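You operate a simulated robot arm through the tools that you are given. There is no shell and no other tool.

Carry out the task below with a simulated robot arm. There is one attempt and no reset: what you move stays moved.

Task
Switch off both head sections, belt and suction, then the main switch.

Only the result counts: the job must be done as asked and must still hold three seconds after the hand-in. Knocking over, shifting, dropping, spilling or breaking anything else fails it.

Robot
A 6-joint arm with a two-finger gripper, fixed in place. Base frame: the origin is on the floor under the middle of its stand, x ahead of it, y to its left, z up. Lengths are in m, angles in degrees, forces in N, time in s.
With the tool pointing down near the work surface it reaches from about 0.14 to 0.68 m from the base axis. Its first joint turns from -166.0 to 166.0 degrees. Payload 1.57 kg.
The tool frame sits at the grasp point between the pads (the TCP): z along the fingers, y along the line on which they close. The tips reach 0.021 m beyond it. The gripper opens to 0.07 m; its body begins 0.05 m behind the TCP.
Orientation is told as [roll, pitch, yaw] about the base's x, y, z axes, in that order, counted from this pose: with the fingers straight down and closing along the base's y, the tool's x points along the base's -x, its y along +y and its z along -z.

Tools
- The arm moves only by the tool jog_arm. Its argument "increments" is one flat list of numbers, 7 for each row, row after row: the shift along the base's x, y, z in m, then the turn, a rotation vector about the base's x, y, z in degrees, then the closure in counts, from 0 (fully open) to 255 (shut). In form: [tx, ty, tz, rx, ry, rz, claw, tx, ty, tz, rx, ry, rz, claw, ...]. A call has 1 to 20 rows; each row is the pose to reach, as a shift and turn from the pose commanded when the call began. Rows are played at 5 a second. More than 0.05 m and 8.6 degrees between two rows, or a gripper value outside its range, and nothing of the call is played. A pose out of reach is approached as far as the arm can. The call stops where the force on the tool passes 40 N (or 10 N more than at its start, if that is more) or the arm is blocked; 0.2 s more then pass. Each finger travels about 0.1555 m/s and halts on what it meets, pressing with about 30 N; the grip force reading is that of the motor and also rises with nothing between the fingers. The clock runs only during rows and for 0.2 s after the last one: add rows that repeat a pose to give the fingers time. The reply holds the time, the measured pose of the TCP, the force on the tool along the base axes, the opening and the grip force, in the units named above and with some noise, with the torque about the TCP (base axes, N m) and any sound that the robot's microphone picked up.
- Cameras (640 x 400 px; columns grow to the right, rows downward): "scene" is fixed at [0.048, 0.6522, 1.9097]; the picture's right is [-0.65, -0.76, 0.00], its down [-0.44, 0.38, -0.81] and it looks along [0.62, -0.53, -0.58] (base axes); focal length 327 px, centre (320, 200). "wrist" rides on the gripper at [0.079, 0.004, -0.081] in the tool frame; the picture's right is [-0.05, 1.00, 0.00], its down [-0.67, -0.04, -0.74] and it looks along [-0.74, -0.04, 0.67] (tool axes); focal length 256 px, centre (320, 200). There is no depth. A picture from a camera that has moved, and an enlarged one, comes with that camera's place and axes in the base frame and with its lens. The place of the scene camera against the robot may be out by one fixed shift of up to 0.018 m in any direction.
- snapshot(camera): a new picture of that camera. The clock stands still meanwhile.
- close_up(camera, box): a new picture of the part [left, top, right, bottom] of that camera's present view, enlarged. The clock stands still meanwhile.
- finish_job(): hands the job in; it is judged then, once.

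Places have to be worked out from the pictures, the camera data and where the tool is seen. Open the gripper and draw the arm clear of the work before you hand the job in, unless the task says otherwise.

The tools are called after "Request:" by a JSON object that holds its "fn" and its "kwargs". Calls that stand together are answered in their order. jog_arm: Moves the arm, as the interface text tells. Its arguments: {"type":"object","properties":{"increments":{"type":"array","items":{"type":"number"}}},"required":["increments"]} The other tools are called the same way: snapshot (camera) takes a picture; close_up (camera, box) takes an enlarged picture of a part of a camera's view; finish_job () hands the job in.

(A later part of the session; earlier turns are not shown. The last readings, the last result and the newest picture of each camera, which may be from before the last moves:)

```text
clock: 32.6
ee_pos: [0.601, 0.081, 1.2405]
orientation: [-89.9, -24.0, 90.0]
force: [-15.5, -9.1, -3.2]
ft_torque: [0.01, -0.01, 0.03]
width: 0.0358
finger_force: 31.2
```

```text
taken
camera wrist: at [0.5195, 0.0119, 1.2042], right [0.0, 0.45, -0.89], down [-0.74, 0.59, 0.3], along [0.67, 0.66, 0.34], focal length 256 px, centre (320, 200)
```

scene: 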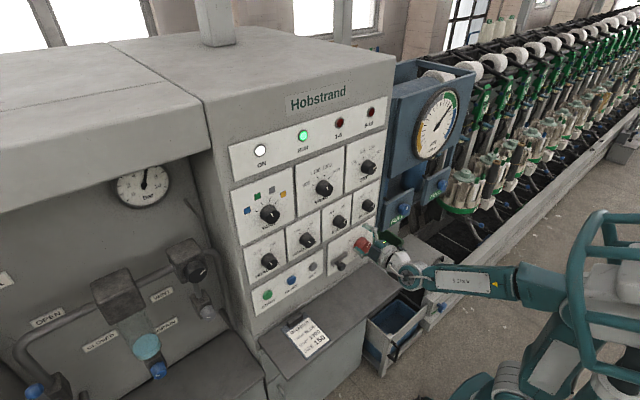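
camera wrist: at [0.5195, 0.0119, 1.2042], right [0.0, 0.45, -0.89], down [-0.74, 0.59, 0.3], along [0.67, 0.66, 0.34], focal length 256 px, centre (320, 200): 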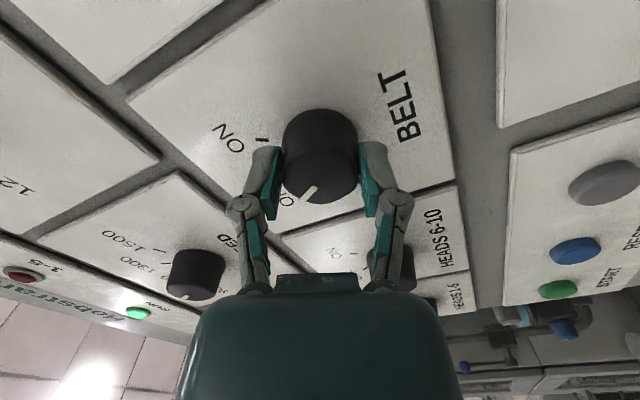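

BELT rotated with the grip. I open, back off and verify.

Request:
{"fn": "jog_arm", "kwargs": {"increments": [0, 0, 0, 0, 0, 0, 120, 0, 0, 0, 0, 0, 0, 0, 0, 0, 0, 0, 0, 0, 0, -0.025, 0, 0, 0, 0, 0, 0, -0.05, 0, 0, 0, 0, 0, 0, -0.076, 0, 0, 0, 0, 0, 0, -0.076, 0, 0, 0, 0, 0, 0]}}

Request:
{"fn": "snapshot", "kwargs": {"camera": "wrist"}}

Request:
{"fn": "close_up", "kwargs": {"camera": "scene", "box": [230, 190, 390, 290]}}

```text
clock: 34.2
ee_pos: [0.527, 0.0829, 1.2363]
orientation: [-89.9, -24.0, 90.0]
force: [0.4, -1.1, -0.4]
ft_torque: [0.02, 0.03, 0.0]
width: 0.07
finger_force: 0.0
```

```text
taken
camera wrist: at [0.4466, 0.0131, 1.2016], right [0.0, 0.45, -0.89], down [-0.74, 0.59, 0.3], along [0.67, 0.66, 0.34], focal length 256 px, centre (320, 200)
```

wrist: 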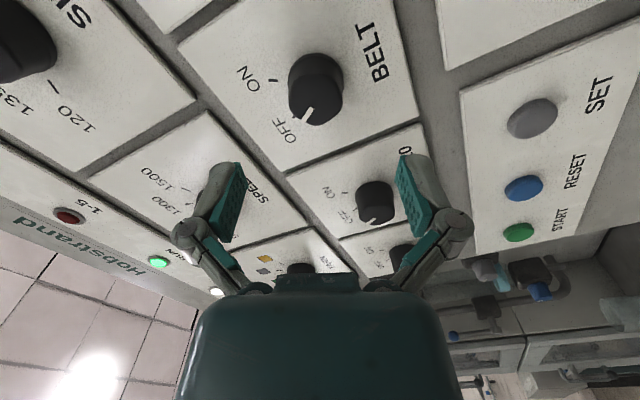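

```text
4.00 times, centred on (310, 240) of scene
camera zoom: at [0.048, 0.6522, 1.9097], right [-0.65, -0.76, 0.0], down [-0.44, 0.38, -0.81], along [0.62, -0.53, -0.58], focal length 1308 px, centre (360, 40)
```

zoom: 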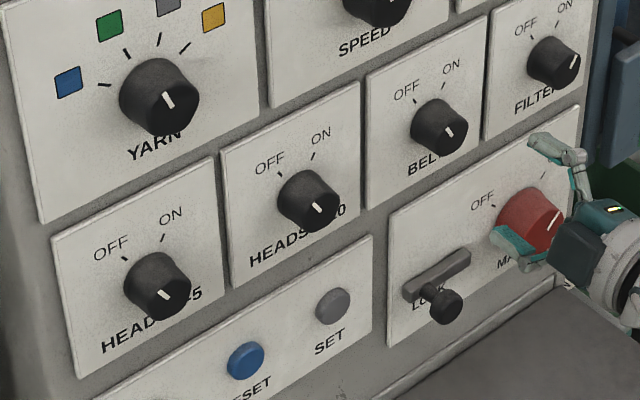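

BELT is OFF. I traverse to FILTER (y≈-0.048) while rolling to about −20°, which should keep clear of the joint limit.

Request:
{"fn": "jog_arm", "kwargs": {"increments": [0, -0.02, 0, 7.5, 0, 0, 0, 0, -0.04, 0, 15, 0, 0, 0, 0, -0.06, 0.001, 22.5, 0, 0, 0, 0, -0.085, 0.001, 30, 0, 0, 0, 0, -0.11, 0.001, 38, 0, 0, 0, 0, -0.1314, 0.001, 46, 0, 0, 0, 0, -0.1314, 0.001, 46, 0, 0, 0, 0, -0.1314, 0.001, 46, 0, 0, 0]}}

Request:
{"fn": "close_up", "kwargs": {"camera": "wrist", "box": [220, 10, 420, 150]}}

Request:
{"fn": "snapshot", "kwargs": {"camera": "scene"}}

```text
clock: 36.0
ee_pos: [0.5229, 0.0195, 1.2569]
orientation: [-88.2, -69.9, 86.2]
force: [0.3, 0.0, -0.2]
ft_torque: [0.02, -0.01, -0.04]
width: 0.0697
finger_force: 0.1
out of reach, approached as far as the arm can: row 3, 4, 5, 6, 7, 8
```

```text
2.86 times, centred on (320, 80) of wrist
camera zoom: at [0.4396, -0.0014, 1.1829], right [0.03, 0.96, -0.29], down [-0.73, 0.22, 0.65], along [0.68, 0.19, 0.71], focal length 731 px, centre (320, 543)
```

zoom: 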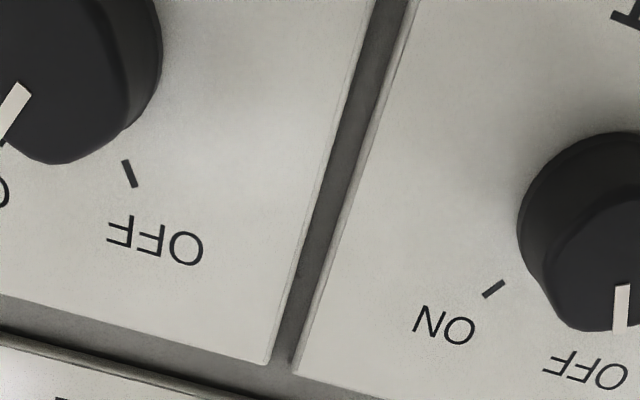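

```text
taken
```

scene: 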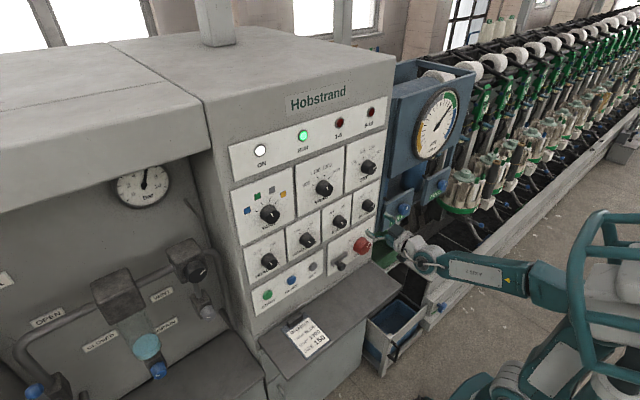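

The joint limit tightens near y=0 because the wrist is wound one way from the approach at larger y. I'll back away, return the tool to pointing down so the wrist unwinds, and re-approach FILTER from y≈0.

Request:
{"fn": "jog_arm", "kwargs": {"increments": [-0.02, 0.03, 0, 5, 0, 0.5, 0, -0.05, 0.06, 0, 10, 0, 1, 0, -0.08, 0.1, 0, 15, -0.5, 1.5, 0, -0.11, 0.13, 0, 20, -0.5, 2, 0, -0.11, 0.13, 0, 20, -0.5, 2, 0, -0.11, 0.13, 0, 20, -0.5, 2, 0]}}

```text
clock: 37.4
ee_pos: [0.4139, 0.1482, 1.2597]
orientation: [-177.8, -89.2, 179.6]
force: [0.8, 0.0, -0.2]
ft_torque: [0.01, -0.02, -0.02]
width: 0.0697
finger_force: 0.1
```

The arm is back at (0.414, 0.148, 1.260). I now tilt the tool down to unwind the wrist.

Request:
{"fn": "jog_arm", "kwargs": {"increments": [-0.01, 0, 0.005, 0, 8.2, 0, 0, -0.02, 0, 0.01, 0, 16.4, 0, 0, -0.03, 0, 0.015, 0, 24.6, 0, 0, -0.04, 0, 0.02, 0, 32.8, 0, 0, -0.05, 0, 0.025, 0, 41, 0, 0, -0.06, 0, 0.03, 0, 49.2, 0, 0, -0.06, 0, 0.03, 0, 57.4, 0, 0, -0.06, 0, 0.03, 0, 65.6, 0, 0, -0.06, 0, 0.03, 0, 73.8, 0, 0, -0.06, 0, 0.03, 0, 82, 0, 0, -0.06, 0, 0.03, 0, 90, 0, 0, -0.06, 0, 0.03, 0, 90, 0, 0]}}

```text
clock: 40.0
ee_pos: [0.3517, 0.1514, 1.289]
orientation: [1.8, -0.7, -0.1]
force: [0.6, 0.7, -0.6]
ft_torque: [0.02, -0.03, 0.0]
width: 0.0699
finger_force: 0.1
```

The tool points down again. I shift to y≈0 and level the small residual tilt.

Request:
{"fn": "jog_arm", "kwargs": {"increments": [0, -0.04, 0, -0.6, 0.2, 0, 0, 0, -0.08, 0, -1.2, 0.4, 0, 0, 0, -0.12, 0, -1.8, 0.7, 0, 0, 0, -0.152, 0, -1.8, 0.7, 0, 0, 0, -0.152, 0, -1.8, 0.7, 0, 0, 0, -0.152, 0, -1.8, 0.7, 0, 0]}}

```text
clock: 41.4
ee_pos: [0.3491, -0.0009, 1.2874]
orientation: [0.1, -0.1, -0.1]
force: [0.0, 0.2, -0.6]
ft_torque: [-0.02, 0.0, 0.01]
width: 0.07
finger_force: 0.1
```

Now I tilt the tool up to horizontal in the y≈0 plane, ending short of the panel.

Request:
{"fn": "jog_arm", "kwargs": {"increments": [0.01, 0, -0.005, 0, -8.2, 0, 0, 0.02, 0, -0.01, 0, -16.4, 0, 0, 0.03, 0, -0.015, 0, -24.6, 0, 0, 0.04, 0, -0.02, 0, -32.8, 0, 0, 0.05, 0, -0.025, 0, -41, 0, 0, 0.06, 0, -0.03, 0, -49.2, 0, 0, 0.07, 0, -0.035, 0, -57.4, 0, 0, 0.08, 0, -0.04, 0, -65.6, 0, 0, 0.09, 0, -0.045, 0, -73.8, 0, 0, 0.1, 0, -0.05, 0, -82, 0, 0, 0.1, 0, -0.05, 0, -90, 0, 0, 0.1, 0, -0.05, 0, -90, 0, 0, 0.1, 0, -0.05, 0, -90, 0, 0]}}

Request:
{"fn": "snapshot", "kwargs": {"camera": "scene"}}

Request:
{"fn": "snapshot", "kwargs": {"camera": "wrist"}}

```text
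clock: 44.2
ee_pos: [0.4502, -0.0022, 1.24]
orientation: [-167.9, -89.9, 168.0]
force: [0.1, -0.3, 0.0]
ft_torque: [-0.02, -0.03, -0.01]
width: 0.0702
finger_force: 0.0
```

```text
taken
```

scene: 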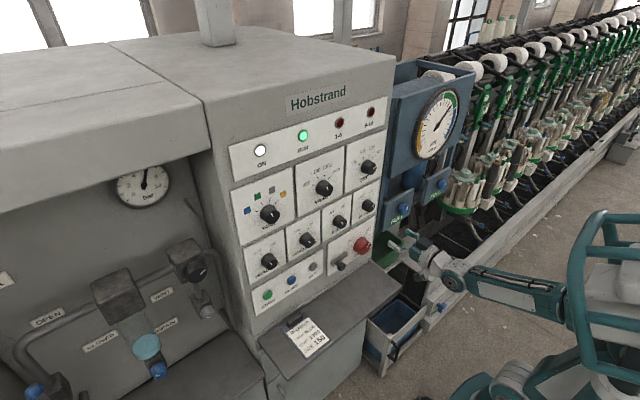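

```text
taken
camera wrist: at [0.3691, 0.0022, 1.1611], right [0.0, 1.0, 0.05], down [-0.75, -0.04, 0.66], along [0.67, -0.04, 0.75], focal length 256 px, centre (320, 200)
```

wrist: 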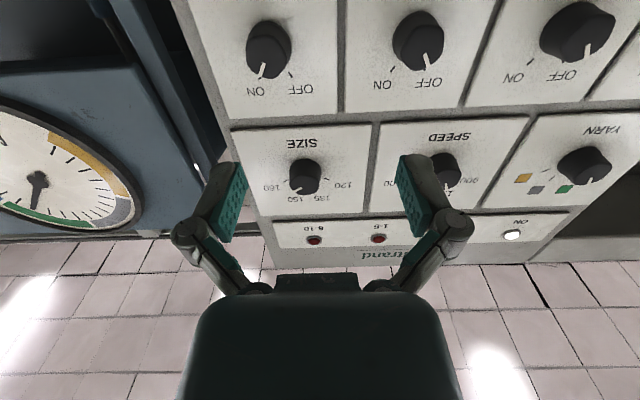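

The wrist is unwound and level at y≈0. I shift to in front of FILTER.

Request:
{"fn": "jog_arm", "kwargs": {"increments": [0.02, -0.012, 0, 0, 0, 0, 0, 0.04, -0.024, -0.001, 0, 0, 0, 0, 0.06, -0.036, -0.001, 0, 0, 0, 0, 0.075, -0.046, -0.0015, 0, 0, 0, 0, 0.075, -0.046, -0.0015, 0, 0, 0, 0, 0.075, -0.046, -0.0015, 0, 0, 0, 0]}}

Request:
{"fn": "close_up", "kwargs": {"camera": "wrist", "box": [220, 10, 420, 150]}}

```text
clock: 45.6
ee_pos: [0.5238, -0.0469, 1.2365]
orientation: [-165.4, -89.9, 165.5]
force: [0.3, 1.0, 0.0]
ft_torque: [-0.01, 0.01, 0.0]
width: 0.07
finger_force: 0.1
```

```text
2.86 times, centred on (320, 80) of wrist
camera zoom: at [0.4432, -0.0428, 1.1584], right [0.0, 1.0, 0.05], down [-0.75, -0.04, 0.66], along [0.67, -0.04, 0.75], focal length 731 px, centre (320, 543)
```

zoom: 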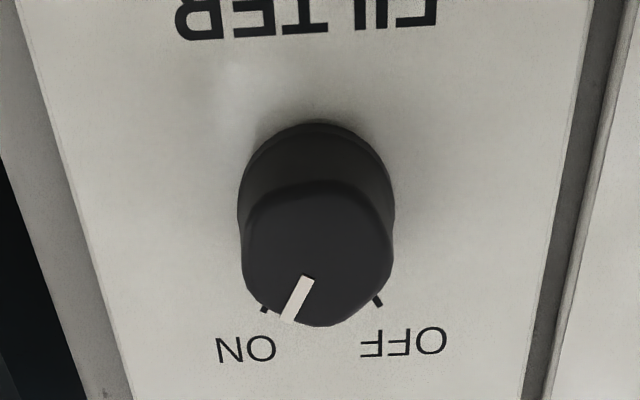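

FILTER's axis is at about (y −0.048, z 1.2384), right ahead of the tool. I test the roll range here in free space: to +30°, then down to −32°.

Request:
{"fn": "jog_arm", "kwargs": {"increments": [0, -0.001, 0.001, 7.5, 0, 0, 0, 0, -0.001, 0.001, 15, 0, 0, 0, 0, -0.001, 0.001, 22.5, 0, 0, 0, 0, -0.001, 0.001, 30, 0, 0, 0, 0, -0.001, 0.001, 30, 0, 0, 0]}}

Request:
{"fn": "jog_arm", "kwargs": {"increments": [0, 0, 0, -8, 0, 0, 0, 0, 0, 0, -16, 0, 0, 0, 0, 0, 0, -24, 0, 0, 0, 0, 0, 0, -32, 0, 0, 0, 0, 0, 0, -40, 0, 0, 0, 0, 0, 0, -48, 0, 0, 0, 0, 0, 0, -56, 0, 0, 0, 0, 0, 0, -64, 0, 0, 0, 0, 0, 0, -64, 0, 0, 0]}}

```text
clock: 46.8
ee_pos: [0.5263, -0.0488, 1.2375]
orientation: [90.2, -60.0, -90.1]
force: [0.7, -0.1, 0.8]
ft_torque: [-0.01, -0.01, 0.06]
width: 0.07
finger_force: 0.1
```

```text
clock: 48.8
ee_pos: [0.5268, -0.0485, 1.239]
orientation: [-90.1, -55.9, 90.2]
force: [0.1, -0.6, 0.1]
ft_torque: [0.01, -0.03, -0.01]
width: 0.07
finger_force: 0.1
```

The full roll range is reachable. I roll back to +30°, advance onto FILTER, and check before closing.

Request:
{"fn": "jog_arm", "kwargs": {"increments": [0, 0, 0, 8, 0, 0, 0, 0, 0, 0, 16, 0, 0, 0, 0, 0, 0, 24, 0, 0, 0, 0, 0, 0, 32, 0, 0, 0, 0, 0, 0, 40, 0, 0, 0, 0, 0, 0, 48, 0, 0, 0, 0, 0, 0, 56, 0, 0, 0, 0, 0, 0, 62, 0, 0, 0, 0.02, 0, 0, 62, 0, 0, 0, 0.04, 0, 0, 62, 0, 0, 0, 0.06, 0, 0, 62, 0, 0, 0, 0.076, 0, 0, 62, 0, 0, 0, 0.076, 0, 0, 62, 0, 0, 0, 0.076, 0, 0, 62, 0, 0, 0]}}

Request:
{"fn": "snapshot", "kwargs": {"camera": "wrist"}}

Request:
{"fn": "close_up", "kwargs": {"camera": "scene", "box": [310, 160, 470, 280]}}

```text
clock: 51.8
ee_pos: [0.6031, -0.0486, 1.2359]
orientation: [90.2, -61.9, -90.2]
force: [0.1, -0.8, -0.3]
ft_torque: [0.01, -0.06, 0.02]
width: 0.0698
finger_force: 0.0
```

```text
taken
camera wrist: at [0.5218, -0.0068, 1.169], right [0.0, 0.86, 0.52], down [-0.75, -0.34, 0.57], along [0.67, -0.38, 0.64], focal length 256 px, centre (320, 200)
```

wrist: 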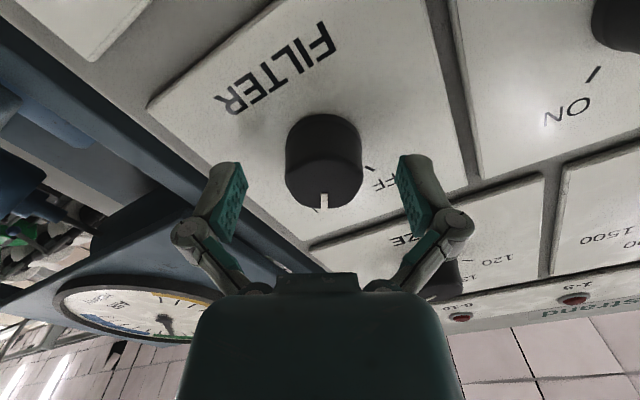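

```text
3.33 times, centred on (390, 220) of scene
camera zoom: at [0.048, 0.6522, 1.9097], right [-0.65, -0.76, 0.0], down [-0.44, 0.38, -0.81], along [0.62, -0.53, -0.58], focal length 1090 px, centre (87, 133)
```

zoom: 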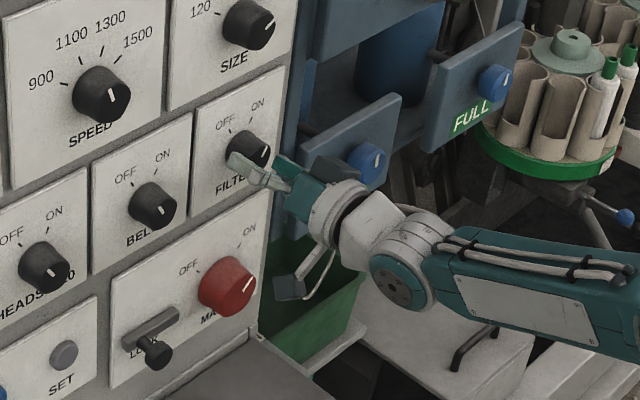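

The knob is straddled and nearly centred. I nudge up 1 mm, back 2 mm, and close on FILTER.

Request:
{"fn": "jog_arm", "kwargs": {"increments": [-0.002, 0.001, 0.001, 0, 0, 0, 0, -0.002, 0.001, 0.001, 0, 0, 0, 120, -0.002, 0.001, 0.001, 0, 0, 0, 255, -0.002, 0.001, 0.001, 0, 0, 0, 255, -0.002, 0.001, 0.001, 0, 0, 0, 255]}}

```text
clock: 53.0
ee_pos: [0.5993, -0.0476, 1.2395]
orientation: [90.3, -61.9, -90.2]
force: [-5.9, 0.9, -0.2]
ft_torque: [-0.01, 0.35, 0.21]
width: 0.0363
finger_force: 32.7
```

FILTER is gripped (36.3 mm) with little side load. I turn it −60°.

Request:
{"fn": "jog_arm", "kwargs": {"increments": [0, 0, 0, -7.5, 0, 0, 255, 0, 0, 0, -15, 0, 0, 255, 0, 0, 0, -22.5, 0, 0, 255, 0, 0, 0, -30, 0, 0, 255, 0, 0, 0, -37.5, 0, 0, 255, 0, 0, 0, -45, 0, 0, 255, 0, 0, 0, -52.5, 0, 0, 255, 0, 0, 0, -60, 0, 0, 255, 0, 0, 0, -60, 0, 0, 255, 0, 0, 0, -60, 0, 0, 255]}}

Request:
{"fn": "snapshot", "kwargs": {"camera": "wrist"}}

```text
clock: 55.2
ee_pos: [0.6001, -0.0483, 1.2395]
orientation: [-90.0, -58.0, 90.1]
force: [-12.8, -2.0, -4.3]
ft_torque: [0.02, 0.74, -0.48]
width: 0.0364
finger_force: 32.0
```

```text
taken
camera wrist: at [0.518, -0.0874, 1.1702], right [0.0, 0.87, -0.48], down [-0.75, 0.32, 0.58], along [0.67, 0.36, 0.65], focal length 256 px, centre (320, 200)
```

wrist: 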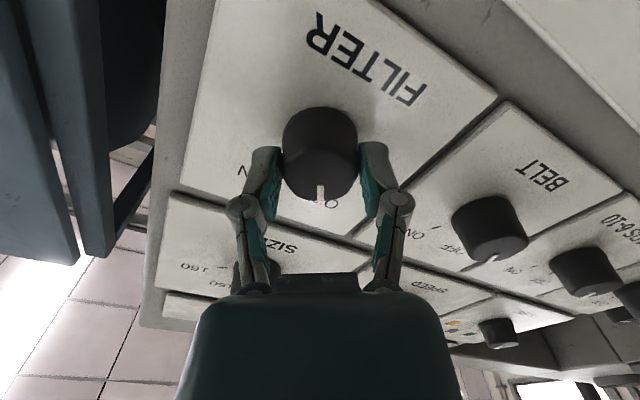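

FILTER turned to OFF. I release, back away and verify all four.

Request:
{"fn": "jog_arm", "kwargs": {"increments": [0, 0, 0, 0, 0, 0, 120, 0, 0, 0, 0, 0, 0, 0, 0, 0, 0, 0, 0, 0, 0, -0.025, 0, 0, 0, 0, 0, 0, -0.05, 0, 0, 0, 0, 0, 0, -0.085, 0, 0, 0, 0, 0, 0, -0.12, 0, 0, 0, 0, 0, 0, -0.12, 0, 0, 0, 0, 0, 0]}}

Request:
{"fn": "snapshot", "kwargs": {"camera": "wrist"}}

Request:
{"fn": "close_up", "kwargs": {"camera": "scene", "box": [230, 170, 390, 290]}}

Request:
{"fn": "close_up", "kwargs": {"camera": "scene", "box": [220, 80, 400, 192]}}

```text
clock: 57.0
ee_pos: [0.4777, -0.0439, 1.2388]
orientation: [-90.0, -58.0, 90.3]
force: [-0.5, 0.8, -0.5]
ft_torque: [0.0, -0.02, 0.0]
width: 0.0696
finger_force: 0.1
```

```text
taken
camera wrist: at [0.3965, -0.0826, 1.1717], right [0.0, 0.87, -0.48], down [-0.75, 0.32, 0.58], along [0.67, 0.36, 0.65], focal length 256 px, centre (320, 200)
```

wrist: 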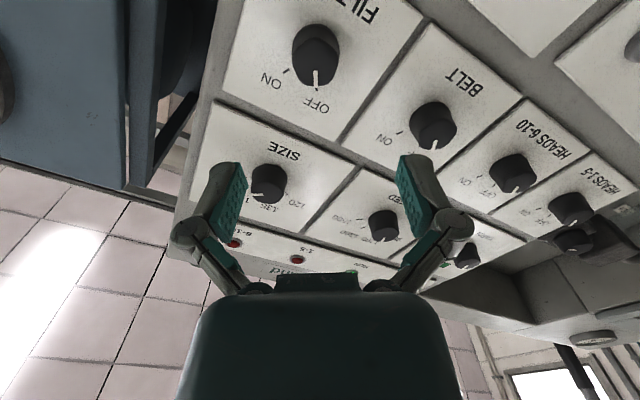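

```text
3.33 times, centred on (310, 230) of scene
camera zoom: at [0.048, 0.6522, 1.9097], right [-0.65, -0.76, 0.0], down [-0.44, 0.38, -0.81], along [0.62, -0.53, -0.58], focal length 1090 px, centre (353, 100)
```

zoom: 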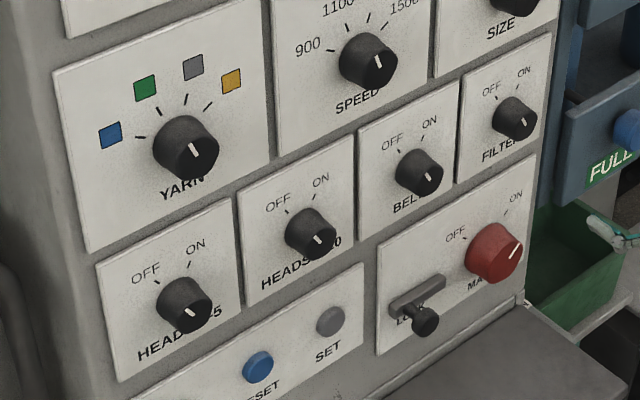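

```text
3.56 times, centred on (310, 136) of scene
camera zoom: at [0.048, 0.6522, 1.9097], right [-0.65, -0.76, 0.0], down [-0.44, 0.38, -0.81], along [0.62, -0.53, -0.58], focal length 1163 px, centre (356, 428)
```

zoom: 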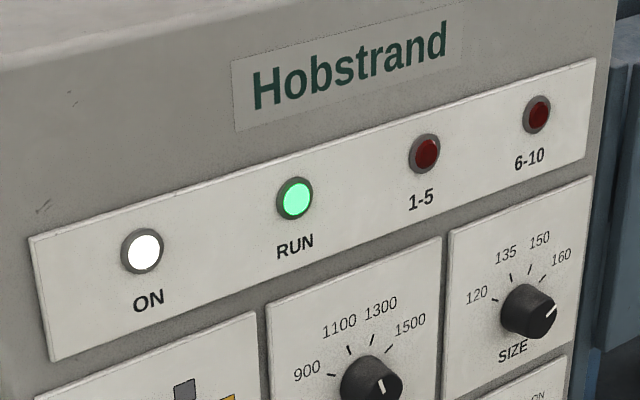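

All four section knobs are at OFF. Now I roll level and tilt down so the wrist camera can look squarely at MAIN and the LOCK slider.

Request:
{"fn": "jog_arm", "kwargs": {"increments": [-0.02, 0.01, 0, 8, 0, 0, 0, -0.04, 0.02, 0, 16, 0, 0, 0, -0.05, 0.03, 0, 24, 0, 0, 0, -0.06, 0.04, 0, 32, 0, 0, 0, -0.06, 0.04, 0, 32, 0, 0, 0]}}

Request:
{"fn": "jog_arm", "kwargs": {"increments": [0, 0, -0.02, 0, 8, 0, 0, 0, 0, -0.04, 0, 16, 0, 0, 0, 0, -0.06, 0, 24, 0, 0, 0, 0, -0.08, 0, 32, 0, 0, 0, 0, -0.1, 0, 40, 0, 0, 0, 0, -0.12, 0, 48, 0, 0, 0, 0, -0.12, 0, 48, 0, 0, 0, 0, -0.12, 0, 48, 0, 0]}}

Request:
{"fn": "snapshot", "kwargs": {"camera": "wrist"}}

Request:
{"fn": "snapshot", "kwargs": {"camera": "scene"}}

```text
clock: 58.2
ee_pos: [0.4192, -0.008, 1.2394]
orientation: [149.2, -89.8, -149.1]
force: [-0.3, 0.2, 0.1]
ft_torque: [-0.02, 0.02, -0.03]
width: 0.0699
finger_force: 0.1
```

```text
clock: 60.0
ee_pos: [0.4196, -0.0058, 1.1192]
orientation: [0.2, -42.1, 0.0]
force: [0.3, 0.0, -0.1]
ft_torque: [-0.01, 0.0, -0.04]
width: 0.0701
finger_force: 0.1
out of reach, approached as far as the arm can: row 3
```

```text
taken
camera wrist: at [0.3061, -0.0027, 1.1276], right [0.04, 1.0, 0.04], down [0.0, -0.04, 1.0], along [1.0, -0.04, 0.0], focal length 256 px, centre (320, 200)
```

wrist: 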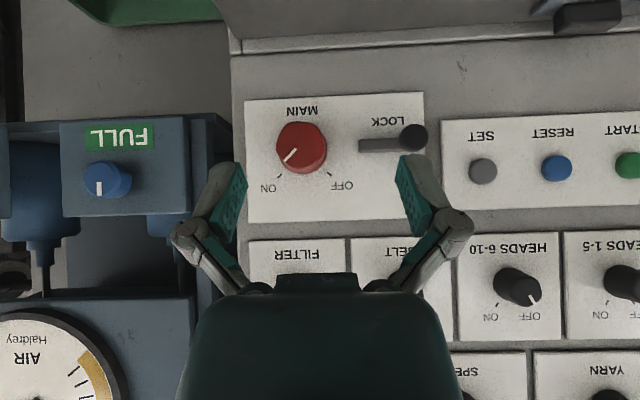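

```text
taken
```

scene: 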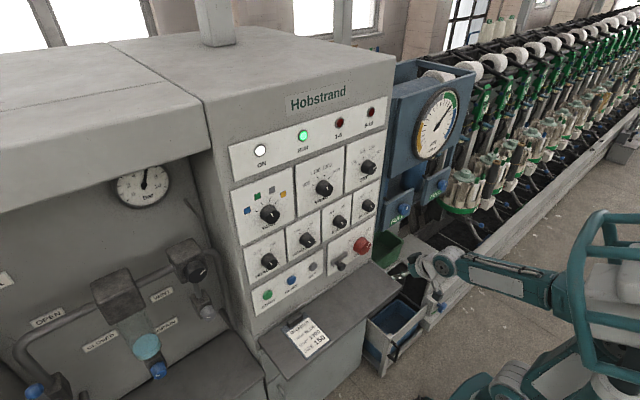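

I enlarge MAIN and LOCK from this square-on view.

Request:
{"fn": "close_up", "kwargs": {"camera": "wrist", "box": [240, 85, 440, 225]}}

Request:
{"fn": "close_up", "kwargs": {"camera": "scene", "box": [320, 220, 390, 280]}}

Request:
{"fn": "close_up", "kwargs": {"camera": "wrist", "box": [330, 100, 450, 180]}}

```text
2.86 times, centred on (340, 155) of wrist
camera zoom: at [0.3061, -0.0027, 1.1276], right [0.04, 1.0, 0.04], down [0.0, -0.04, 1.0], along [1.0, -0.04, 0.0], focal length 731 px, centre (263, 329)
```

zoom: 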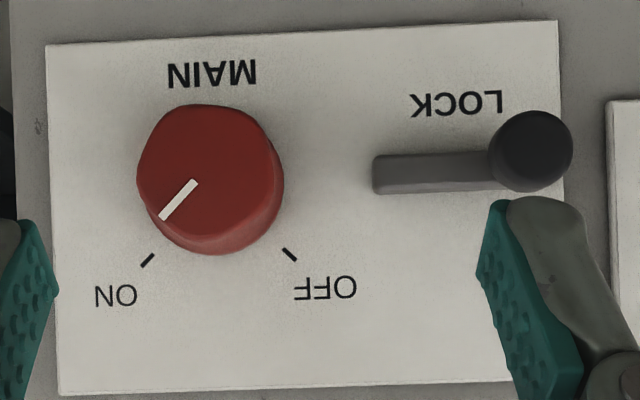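

```text
6.67 times, centred on (355, 250) of scene
camera zoom: at [0.048, 0.6522, 1.9097], right [-0.65, -0.76, 0.0], down [-0.44, 0.38, -0.81], along [0.62, -0.53, -0.58], focal length 2180 px, centre (87, -133)
```

zoom: 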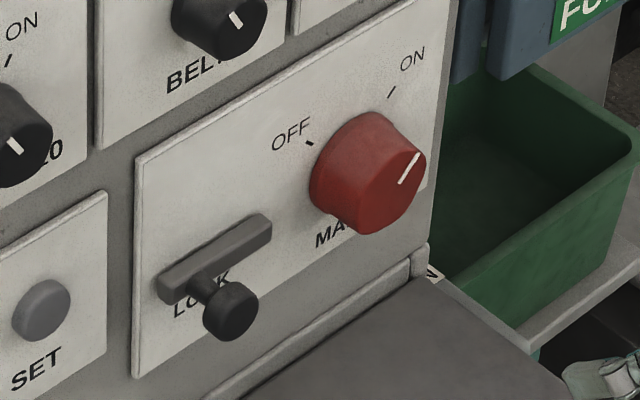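

```text
5.00 times, centred on (390, 140) of wrist
camera zoom: at [0.3061, -0.0027, 1.1276], right [0.04, 1.0, 0.04], down [0.0, -0.04, 1.0], along [1.0, -0.04, 0.0], focal length 1280 px, centre (-30, 500)
```

zoom: 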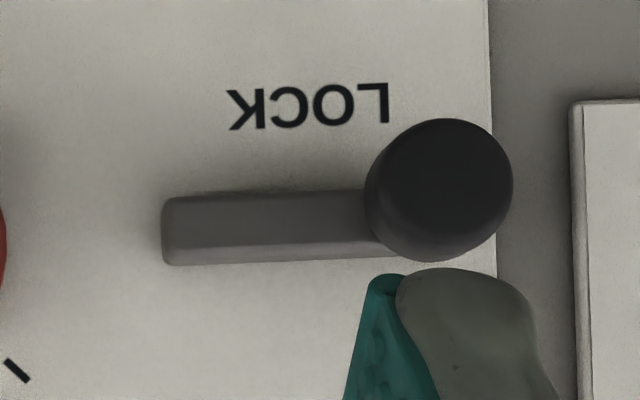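

MAIN's axis works out at about (y −0.0345, z 1.062) with its face at x≈0.604 and about 58 mm across; the ledge below is near z 0.935, leaving the wrist camera clearance. I tilt back up to horizontal at y≈0, above MAIN height.

Request:
{"fn": "jog_arm", "kwargs": {"increments": [0, 0.003, 0, 0, 0, 0, 0, 0, 0.005, 0, 0, -8, 0, 0, 0, 0.005, 0, 0, -16, 0, 0, 0, 0.005, 0, 0, -24, 0, 0, 0, 0.005, 0, 0, -32, 0, 0, 0, 0.005, 0, 0, -40, 0, 0, 0, 0.005, 0, 0, -48, 0, 0, 0, 0.005, 0, 0, -48, 0, 0, 0, 0.005, 0, 0, -48, 0, 0]}}

Request:
{"fn": "snapshot", "kwargs": {"camera": "scene"}}

```text
clock: 62.0
ee_pos: [0.457, -0.0029, 1.1413]
orientation: [-165.3, -90.0, 165.4]
force: [0.3, -0.3, -0.4]
ft_torque: [0.0, 0.0, 0.02]
width: 0.0699
finger_force: 0.2
out of reach, approached as far as the arm can: row 5, 6, 7, 8, 9
```

```text
taken
```

scene: 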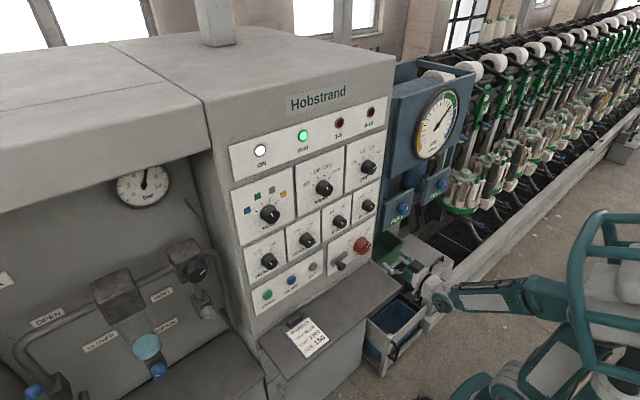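

Leveling so close to the base was beyond a joint limit, so it settled at (0.457, −0.003, 1.141). I move forward to x≈0.52 first, then descend toward MAIN's height.

Request:
{"fn": "jog_arm", "kwargs": {"increments": [0.02, -0.005, -0.005, 0, 0, 0, 0, 0.04, -0.012, -0.015, 0, 0, 0, 0, 0.06, -0.02, -0.03, 0, 0, 0, 0, 0.065, -0.028, -0.05, 0, 0, 0, 0, 0.065, -0.032, -0.07, 0, 0, 0, 0, 0.065, -0.032, -0.079, 0, 0, 0, 0, 0.065, -0.032, -0.079, 0, 0, 0, 0, 0.065, -0.032, -0.079, 0, 0, 0, 0]}}

Request:
{"fn": "snapshot", "kwargs": {"camera": "wrist"}}

Request:
{"fn": "snapshot", "kwargs": {"camera": "scene"}}

```text
clock: 63.8
ee_pos: [0.5223, -0.0356, 1.06]
orientation: [-168.2, -89.9, 168.3]
force: [-0.2, -0.4, 0.7]
ft_torque: [0.0, -0.03, 0.04]
width: 0.0699
finger_force: 0.1
```

```text
taken
camera wrist: at [0.4401, -0.0313, 0.983], right [0.0, 1.0, 0.05], down [-0.75, -0.04, 0.67], along [0.67, -0.04, 0.74], focal length 256 px, centre (320, 200)
```

wrist: 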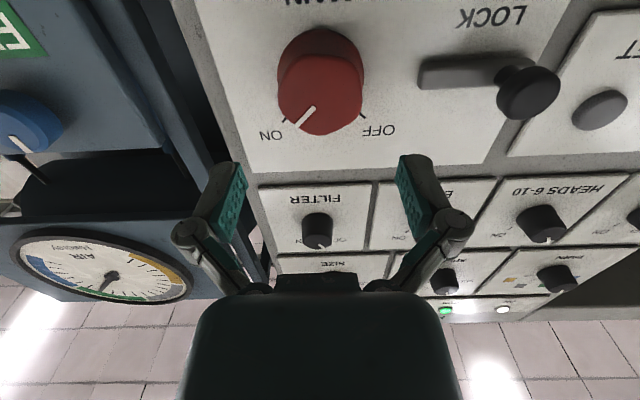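

```text
taken
```

scene: 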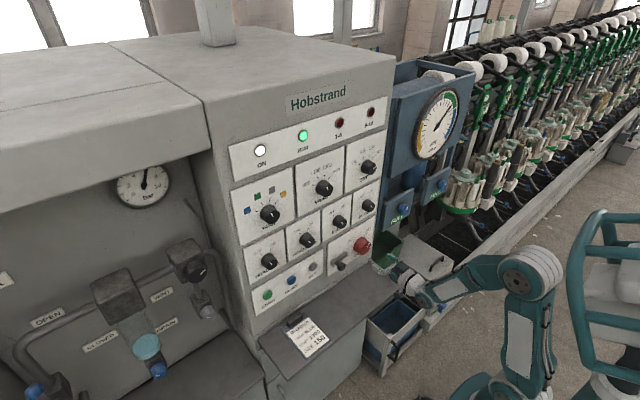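

The arm reached in front of MAIN. I zoom on MAIN to measure its axis from here.

Request:
{"fn": "close_up", "kwargs": {"camera": "wrist", "box": [230, 0, 430, 150]}}

Request:
{"fn": "close_up", "kwargs": {"camera": "scene", "box": [330, 210, 470, 310]}}

```text
2.67 times, centred on (330, 75) of wrist
camera zoom: at [0.4401, -0.0313, 0.983], right [0.0, 1.0, 0.05], down [-0.75, -0.04, 0.67], along [0.67, -0.04, 0.74], focal length 683 px, centre (293, 533)
```

zoom: 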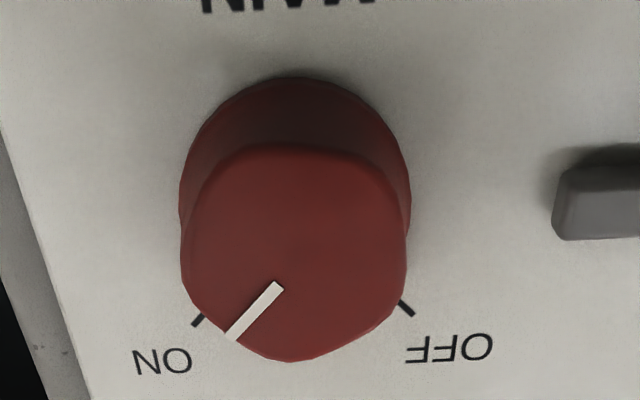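

```text
4.00 times, centred on (400, 260) of scene
camera zoom: at [0.048, 0.6522, 1.9097], right [-0.65, -0.76, 0.0], down [-0.44, 0.38, -0.81], along [0.62, -0.53, -0.58], focal length 1308 px, centre (0, -40)
```

zoom: 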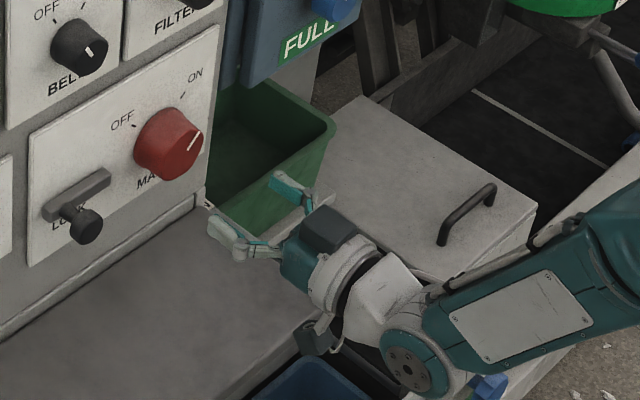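

MAIN's axis is within 1 mm of the tool axis. I test the roll range of ±45° in free space before approaching.

Request:
{"fn": "jog_arm", "kwargs": {"increments": [0, 0, 0, -8, 0, 0, 0, 0, 0, 0, -16, 0, 0, 0, 0, 0, 0, -24, 0, 0, 0, 0, 0, 0, -32, 0, 0, 0, 0, 0, 0, -40, 0, 0, 0, 0, 0, 0, -48, 0, 0, 0, 0, 0, 0, -48, 0, 0, 0]}}

Request:
{"fn": "jog_arm", "kwargs": {"increments": [0, 0, 0, 8, 0, 0, 0, 0, 0, 0, 16, 0, 0, 0, 0, 0, 0, 24, 0, 0, 0, 0, 0, 0, 32, 0, 0, 0, 0, 0, 0, 40, 0, 0, 0, 0, 0, 0, 48, 0, 0, 0, 0, 0, 0, 56, 0, 0, 0, 0, 0, 0, 64, 0, 0, 0, 0, 0, 0, 72, 0, 0, 0, 0, 0, 0, 80, 0, 0, 0, 0, 0, 0, 88, 0, 0, 0, 0, 0, 0, 93, 0, 0, 0, 0, 0, 0, 93, 0, 0, 0, 0, 0, 0, 93, 0, 0, 0]}}

Request:
{"fn": "snapshot", "kwargs": {"camera": "wrist"}}

Request:
{"fn": "close_up", "kwargs": {"camera": "scene", "box": [330, 210, 470, 310]}}

```text
clock: 65.4
ee_pos: [0.5223, -0.0355, 1.0626]
orientation: [-90.1, -42.0, 90.1]
force: [1.0, 1.7, -0.3]
ft_torque: [0.0, -0.03, 0.0]
width: 0.0699
finger_force: 0.0
```

```text
clock: 68.4
ee_pos: [0.5202, -0.0347, 1.0632]
orientation: [90.1, -44.9, -90.2]
force: [-0.3, 0.2, 0.3]
ft_torque: [0.0, 0.01, -0.01]
width: 0.0702
finger_force: 0.0
```

```text
taken
camera wrist: at [0.4395, 0.0239, 1.0107], right [0.0, 0.67, 0.74], down [-0.75, -0.5, 0.44], along [0.67, -0.55, 0.5], focal length 256 px, centre (320, 200)
```

wrist: 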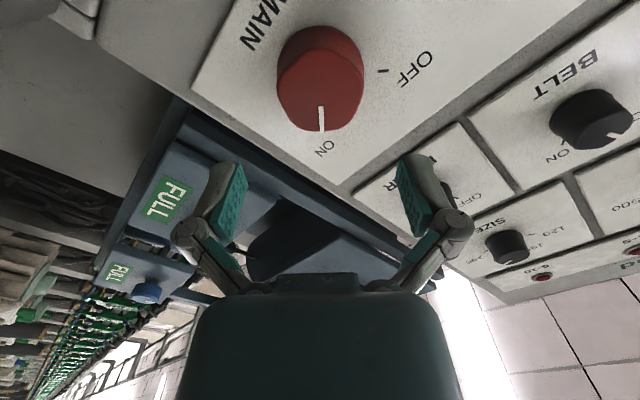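

```text
4.00 times, centred on (400, 260) of scene
camera zoom: at [0.048, 0.6522, 1.9097], right [-0.65, -0.76, 0.0], down [-0.44, 0.38, -0.81], along [0.62, -0.53, -0.58], focal length 1308 px, centre (0, -40)
```

zoom: 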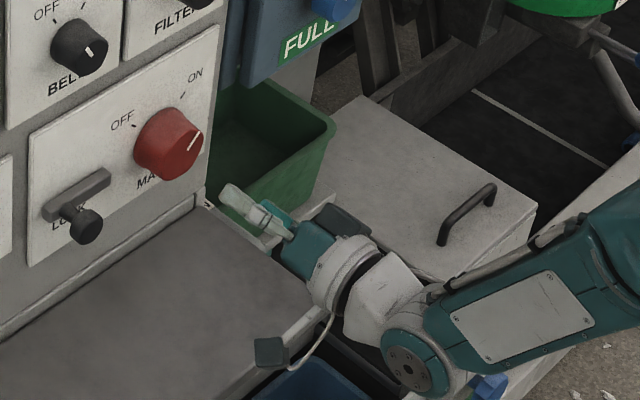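

The full ±45° roll is reachable. I advance to just short of the knob face and check the alignment.

Request:
{"fn": "jog_arm", "kwargs": {"increments": [0.02, 0, -0.001, 0, 0, 0, 0, 0.04, 0, -0.001, 0, 0, 0, 0, 0.054, 0, -0.001, 0, 0, 0, 0, 0.054, 0, -0.001, 0, 0, 0, 0, 0.054, 0, -0.001, 0, 0, 0, 0]}}

Request:
{"fn": "close_up", "kwargs": {"camera": "wrist", "box": [200, 20, 440, 200]}}

Request:
{"fn": "close_up", "kwargs": {"camera": "scene", "box": [330, 210, 450, 300]}}

```text
clock: 69.6
ee_pos: [0.5754, -0.0367, 1.0616]
orientation: [90.0, -45.0, -90.2]
force: [0.2, 1.1, 0.2]
ft_torque: [0.0, -0.04, 0.01]
width: 0.0697
finger_force: 0.0
```

```text
2.22 times, centred on (320, 110) of wrist
camera zoom: at [0.4949, 0.0221, 1.0091], right [0.0, 0.67, 0.74], down [-0.75, -0.5, 0.44], along [0.67, -0.55, 0.5], focal length 569 px, centre (320, 400)
```

zoom: 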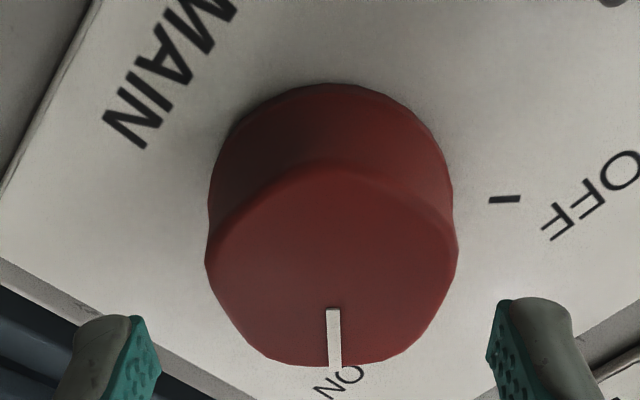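

```text
4.44 times, centred on (390, 255) of scene
camera zoom: at [0.048, 0.6522, 1.9097], right [-0.65, -0.76, 0.0], down [-0.44, 0.38, -0.81], along [0.62, -0.53, -0.58], focal length 1453 px, centre (9, -44)
```

zoom: 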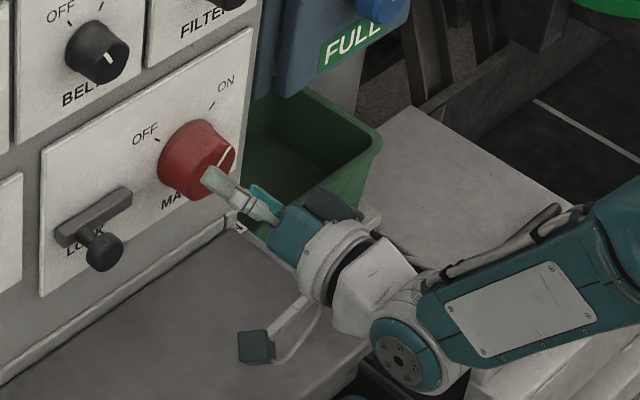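

The knob sits about 2 mm to the +y side of the tool axis. I shift +2.8 mm in y and advance 25 mm so the open pads straddle MAIN.

Request:
{"fn": "jog_arm", "kwargs": {"increments": [0, 0.0028, 0, 0, 0, 0, 0, 0.008, 0.0028, 0, 0, 0, 0, 0, 0.016, 0.0028, 0, 0, 0, 0, 0, 0.025, 0.0028, 0, 0, 0, 0, 0, 0.025, 0.0028, 0, 0, 0, 0, 0, 0.025, 0.0028, 0, 0, 0, 0, 0]}}

Request:
{"fn": "close_up", "kwargs": {"camera": "wrist", "box": [200, 60, 440, 240]}}

Request:
{"fn": "close_up", "kwargs": {"camera": "scene", "box": [330, 210, 410, 270]}}

```text
clock: 71.0
ee_pos: [0.6014, -0.0334, 1.0623]
orientation: [90.0, -45.0, -90.1]
force: [1.1, -0.8, -0.7]
ft_torque: [-0.01, 0.02, -0.02]
width: 0.07
finger_force: 0.0
```

```text
2.22 times, centred on (320, 150) of wrist
camera zoom: at [0.5198, 0.0255, 1.0096], right [0.0, 0.67, 0.74], down [-0.75, -0.5, 0.44], along [0.67, -0.55, 0.5], focal length 569 px, centre (320, 311)
```

zoom: 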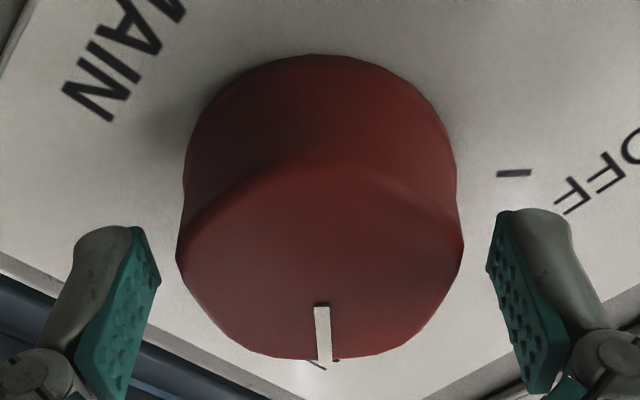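

```text
6.67 times, centred on (370, 240) of scene
camera zoom: at [0.048, 0.6522, 1.9097], right [-0.65, -0.76, 0.0], down [-0.44, 0.38, -0.81], along [0.62, -0.53, -0.58], focal length 2180 px, centre (-13, -67)
```

zoom: 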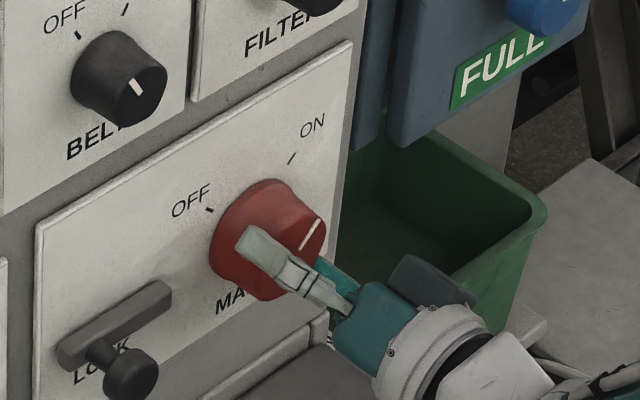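

MAIN is centred between the open pads with no contact. I close the gripper on it.

Request:
{"fn": "jog_arm", "kwargs": {"increments": [0, 0, 0, 0, 0, 0, 40, 0, 0, 0, 0, 0, 0, 120, 0, 0, 0, 0, 0, 0, 255, 0, 0, 0, 0, 0, 0, 255, 0, 0, 0, 0, 0, 0, 255]}}

Request:
{"fn": "close_up", "kwargs": {"camera": "wrist", "box": [200, 60, 440, 240]}}

```text
clock: 72.2
ee_pos: [0.6004, -0.0339, 1.0617]
orientation: [90.1, -45.0, -90.0]
force: [-2.0, 0.1, -1.5]
ft_torque: [-0.02, -0.01, -0.1]
width: 0.0572
finger_force: 32.5
```

```text
2.22 times, centred on (320, 150) of wrist
camera zoom: at [0.5196, 0.0255, 1.0096], right [0.0, 0.67, 0.74], down [-0.75, -0.5, 0.45], along [0.67, -0.55, 0.5], focal length 569 px, centre (320, 311)
```

zoom: 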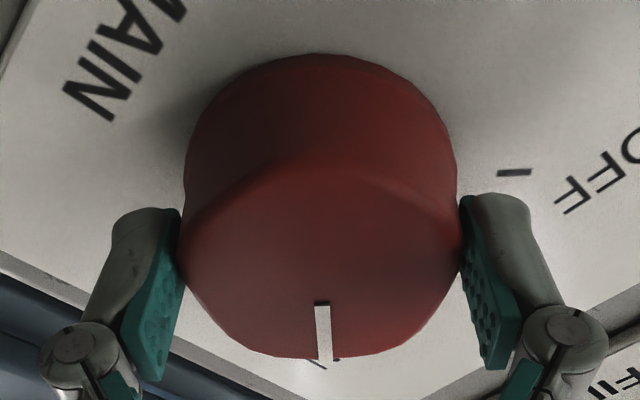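

MAIN is held at 57 mm with almost no side load. I turn only −14° first to see whether it moves freely or the LOCK blocks it.

Request:
{"fn": "jog_arm", "kwargs": {"increments": [0, 0, 0, -4, 0, 0, 255, 0, 0, 0, -8, 0, 0, 255, 0, 0, 0, -12, 0, 0, 255, 0, 0, 0, -14, 0, 0, 255, 0, 0, 0, -14, 0, 0, 255]}}

Request:
{"fn": "close_up", "kwargs": {"camera": "wrist", "box": [200, 60, 440, 240]}}

```text
clock: 73.4
ee_pos: [0.6009, -0.0343, 1.0616]
orientation: [90.2, -58.9, -90.2]
force: [0.2, -1.9, -1.9]
ft_torque: [0.0, -0.8, -0.36]
width: 0.0572
finger_force: 32.0
```

```text
2.22 times, centred on (320, 150) of wrist
camera zoom: at [0.5196, 0.0105, 0.9966], right [0.0, 0.83, 0.56], down [-0.75, -0.37, 0.55], along [0.67, -0.42, 0.62], focal length 569 px, centre (320, 311)
```

zoom: 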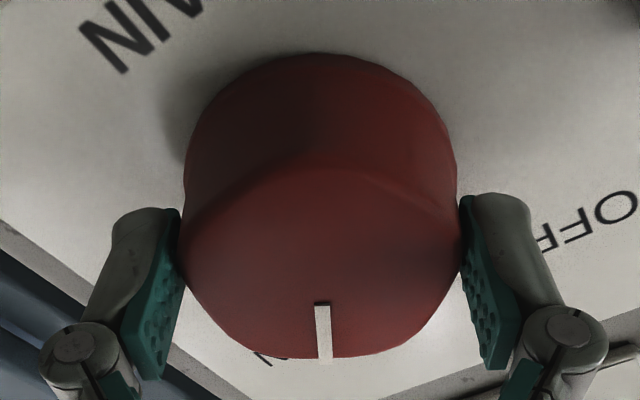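

MAIN follows the grip freely, so the LOCK isn't blocking it. I continue the remaining −76° to OFF.

Request:
{"fn": "jog_arm", "kwargs": {"increments": [0, 0, 0, -7.6, 0, 0, 255, 0, 0, 0, -15.2, 0, 0, 255, 0, 0, 0, -22.8, 0, 0, 255, 0, 0, 0, -30.4, 0, 0, 255, 0, 0, 0, -38, 0, 0, 255, 0, 0, 0, -45.6, 0, 0, 255, 0, 0, 0, -53.2, 0, 0, 255, 0, 0, 0, -60.8, 0, 0, 255, 0, 0, 0, -68.4, 0, 0, 255, 0, 0, 0, -76, 0, 0, 255, 0, 0, 0, -76, 0, 0, 255, 0, 0, 0, -76, 0, 0, 255]}}

Request:
{"fn": "snapshot", "kwargs": {"camera": "wrist"}}

Request:
{"fn": "close_up", "kwargs": {"camera": "scene", "box": [330, 210, 410, 270]}}

Request:
{"fn": "close_up", "kwargs": {"camera": "scene", "box": [220, 80, 400, 192]}}

```text
clock: 76.0
ee_pos: [0.6001, -0.0341, 1.0609]
orientation: [-90.0, -45.1, 90.0]
force: [8.3, -27.5, -0.6]
ft_torque: [0.14, 0.3, -0.3]
width: 0.0571
finger_force: 31.7
```

```text
taken
camera wrist: at [0.5183, -0.0885, 1.0041], right [0.0, 0.74, -0.67], down [-0.75, 0.44, 0.5], along [0.67, 0.5, 0.56], focal length 256 px, centre (320, 200)
```

wrist: 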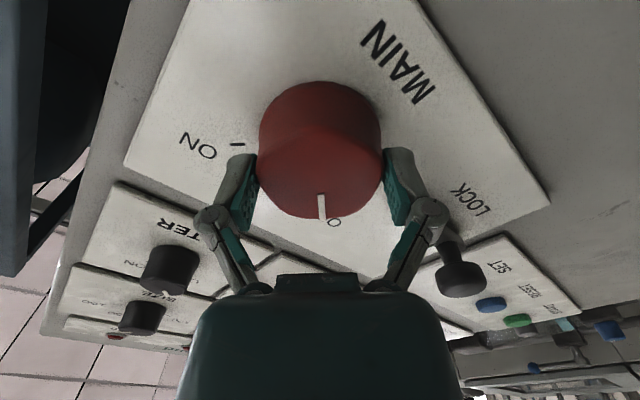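

```text
6.67 times, centred on (370, 240) of scene
camera zoom: at [0.048, 0.6522, 1.9097], right [-0.65, -0.76, 0.0], down [-0.44, 0.38, -0.81], along [0.62, -0.53, -0.58], focal length 2180 px, centre (-13, -67)
```

zoom: 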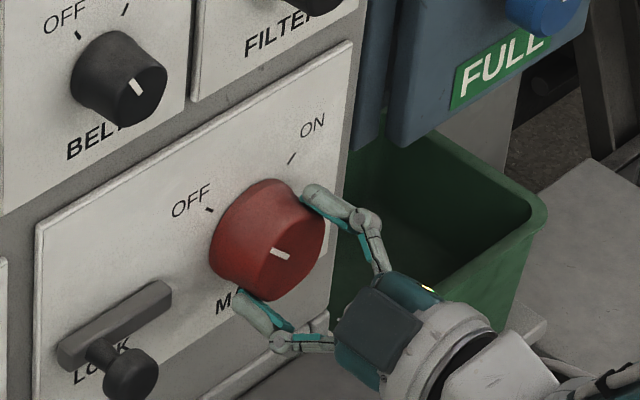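

```text
3.56 times, centred on (310, 136) of scene
camera zoom: at [0.048, 0.6522, 1.9097], right [-0.65, -0.76, 0.0], down [-0.44, 0.38, -0.81], along [0.62, -0.53, -0.58], focal length 1163 px, centre (356, 428)
```

zoom: 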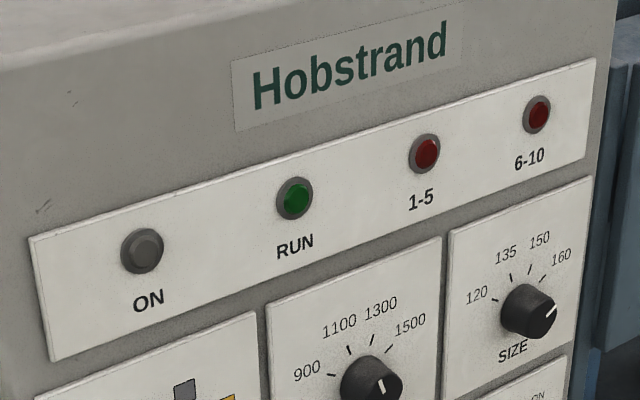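

MAIN turned to OFF, and the ON and RUN lamps have gone out. I open the gripper and back straight off.

Request:
{"fn": "jog_arm", "kwargs": {"increments": [0, 0, 0, 0, 0, 0, 120, 0, 0, 0, 0, 0, 0, 40, 0, 0, 0, 0, 0, 0, 0, 0, 0, 0, 0, 0, 0, 0, -0.02, 0, 0, 0, 0, 0, 0, -0.045, 0, 0, 0, 0, 0, 0, -0.07, 0, 0, 0, 0, 0, 0, -0.07, 0, 0, 0, 0, 0, 0]}}

Request:
{"fn": "close_up", "kwargs": {"camera": "wrist", "box": [200, 0, 440, 180]}}

Request:
{"fn": "close_up", "kwargs": {"camera": "scene", "box": [230, 170, 390, 290]}}

Request:
{"fn": "close_up", "kwargs": {"camera": "scene", "box": [330, 210, 410, 270]}}

```text
clock: 77.8
ee_pos: [0.5305, -0.0317, 1.064]
orientation: [-90.0, -45.0, 90.2]
force: [-0.8, 1.5, -0.3]
ft_torque: [0.02, -0.03, 0.02]
width: 0.0699
finger_force: 0.0
```

```text
2.22 times, centred on (320, 90) of wrist
camera zoom: at [0.449, -0.0851, 1.006], right [0.0, 0.74, -0.67], down [-0.75, 0.44, 0.5], along [0.67, 0.5, 0.55], focal length 569 px, centre (320, 444)
```

zoom: 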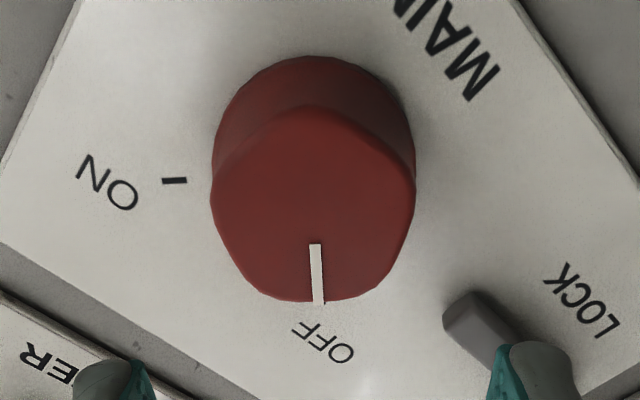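

```text
3.33 times, centred on (310, 230) of scene
camera zoom: at [0.048, 0.6522, 1.9097], right [-0.65, -0.76, 0.0], down [-0.44, 0.38, -0.81], along [0.62, -0.53, -0.58], focal length 1090 px, centre (353, 100)
```

zoom: 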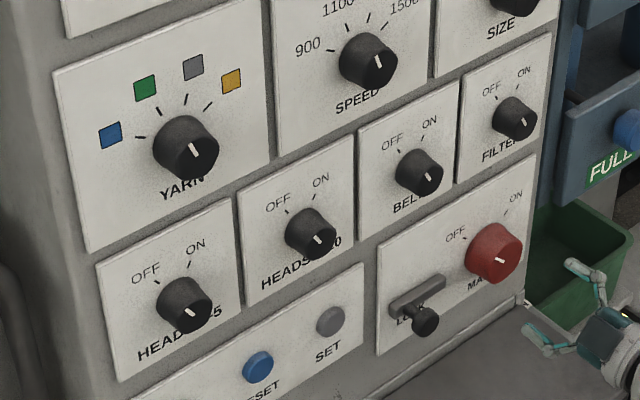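

```text
6.67 times, centred on (370, 240) of scene
camera zoom: at [0.048, 0.6522, 1.9097], right [-0.65, -0.76, 0.0], down [-0.44, 0.38, -0.81], along [0.62, -0.53, -0.58], focal length 2180 px, centre (-13, -67)
```

zoom: 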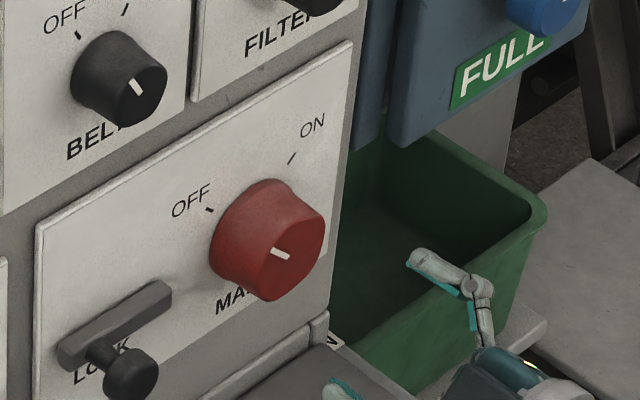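

All five switches read OFF. I roll the tool level and raise the arm away from the panel.

Request:
{"fn": "jog_arm", "kwargs": {"increments": [-0.01, 0, 0.01, 7.5, 0, 0, 0, -0.01, 0, 0.02, 15, 0, 0, 0, -0.02, 0, 0.04, 22.5, 0, 0, 0, -0.03, 0, 0.06, 30, 0, 0, 0, -0.03, 0.01, 0.09, 37.5, 0, 0, 0, -0.04, 0.02, 0.12, 45, 0, 0, 0, -0.05, 0.03, 0.15, 45, 0, 0, 0, -0.06, 0.03, 0.18, 45, 0, 0, 0, -0.08, 0.03, 0.18, 45, 0, 0, 0, -0.08, 0.03, 0.18, 45, 0, 0, 0]}}

Request:
{"fn": "snapshot", "kwargs": {"camera": "scene"}}

```text
clock: 80.0
ee_pos: [0.4503, -0.0039, 1.2451]
orientation: [-164.2, -89.9, 164.3]
force: [0.5, 0.1, -0.4]
ft_torque: [0.0, 0.0, -0.04]
width: 0.0701
finger_force: 0.1
```

```text
taken
```

scene: 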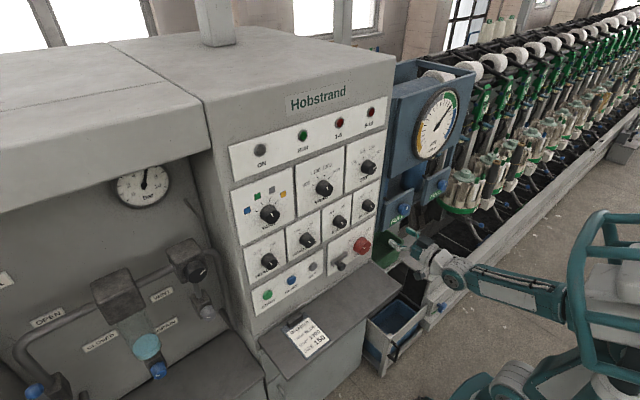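

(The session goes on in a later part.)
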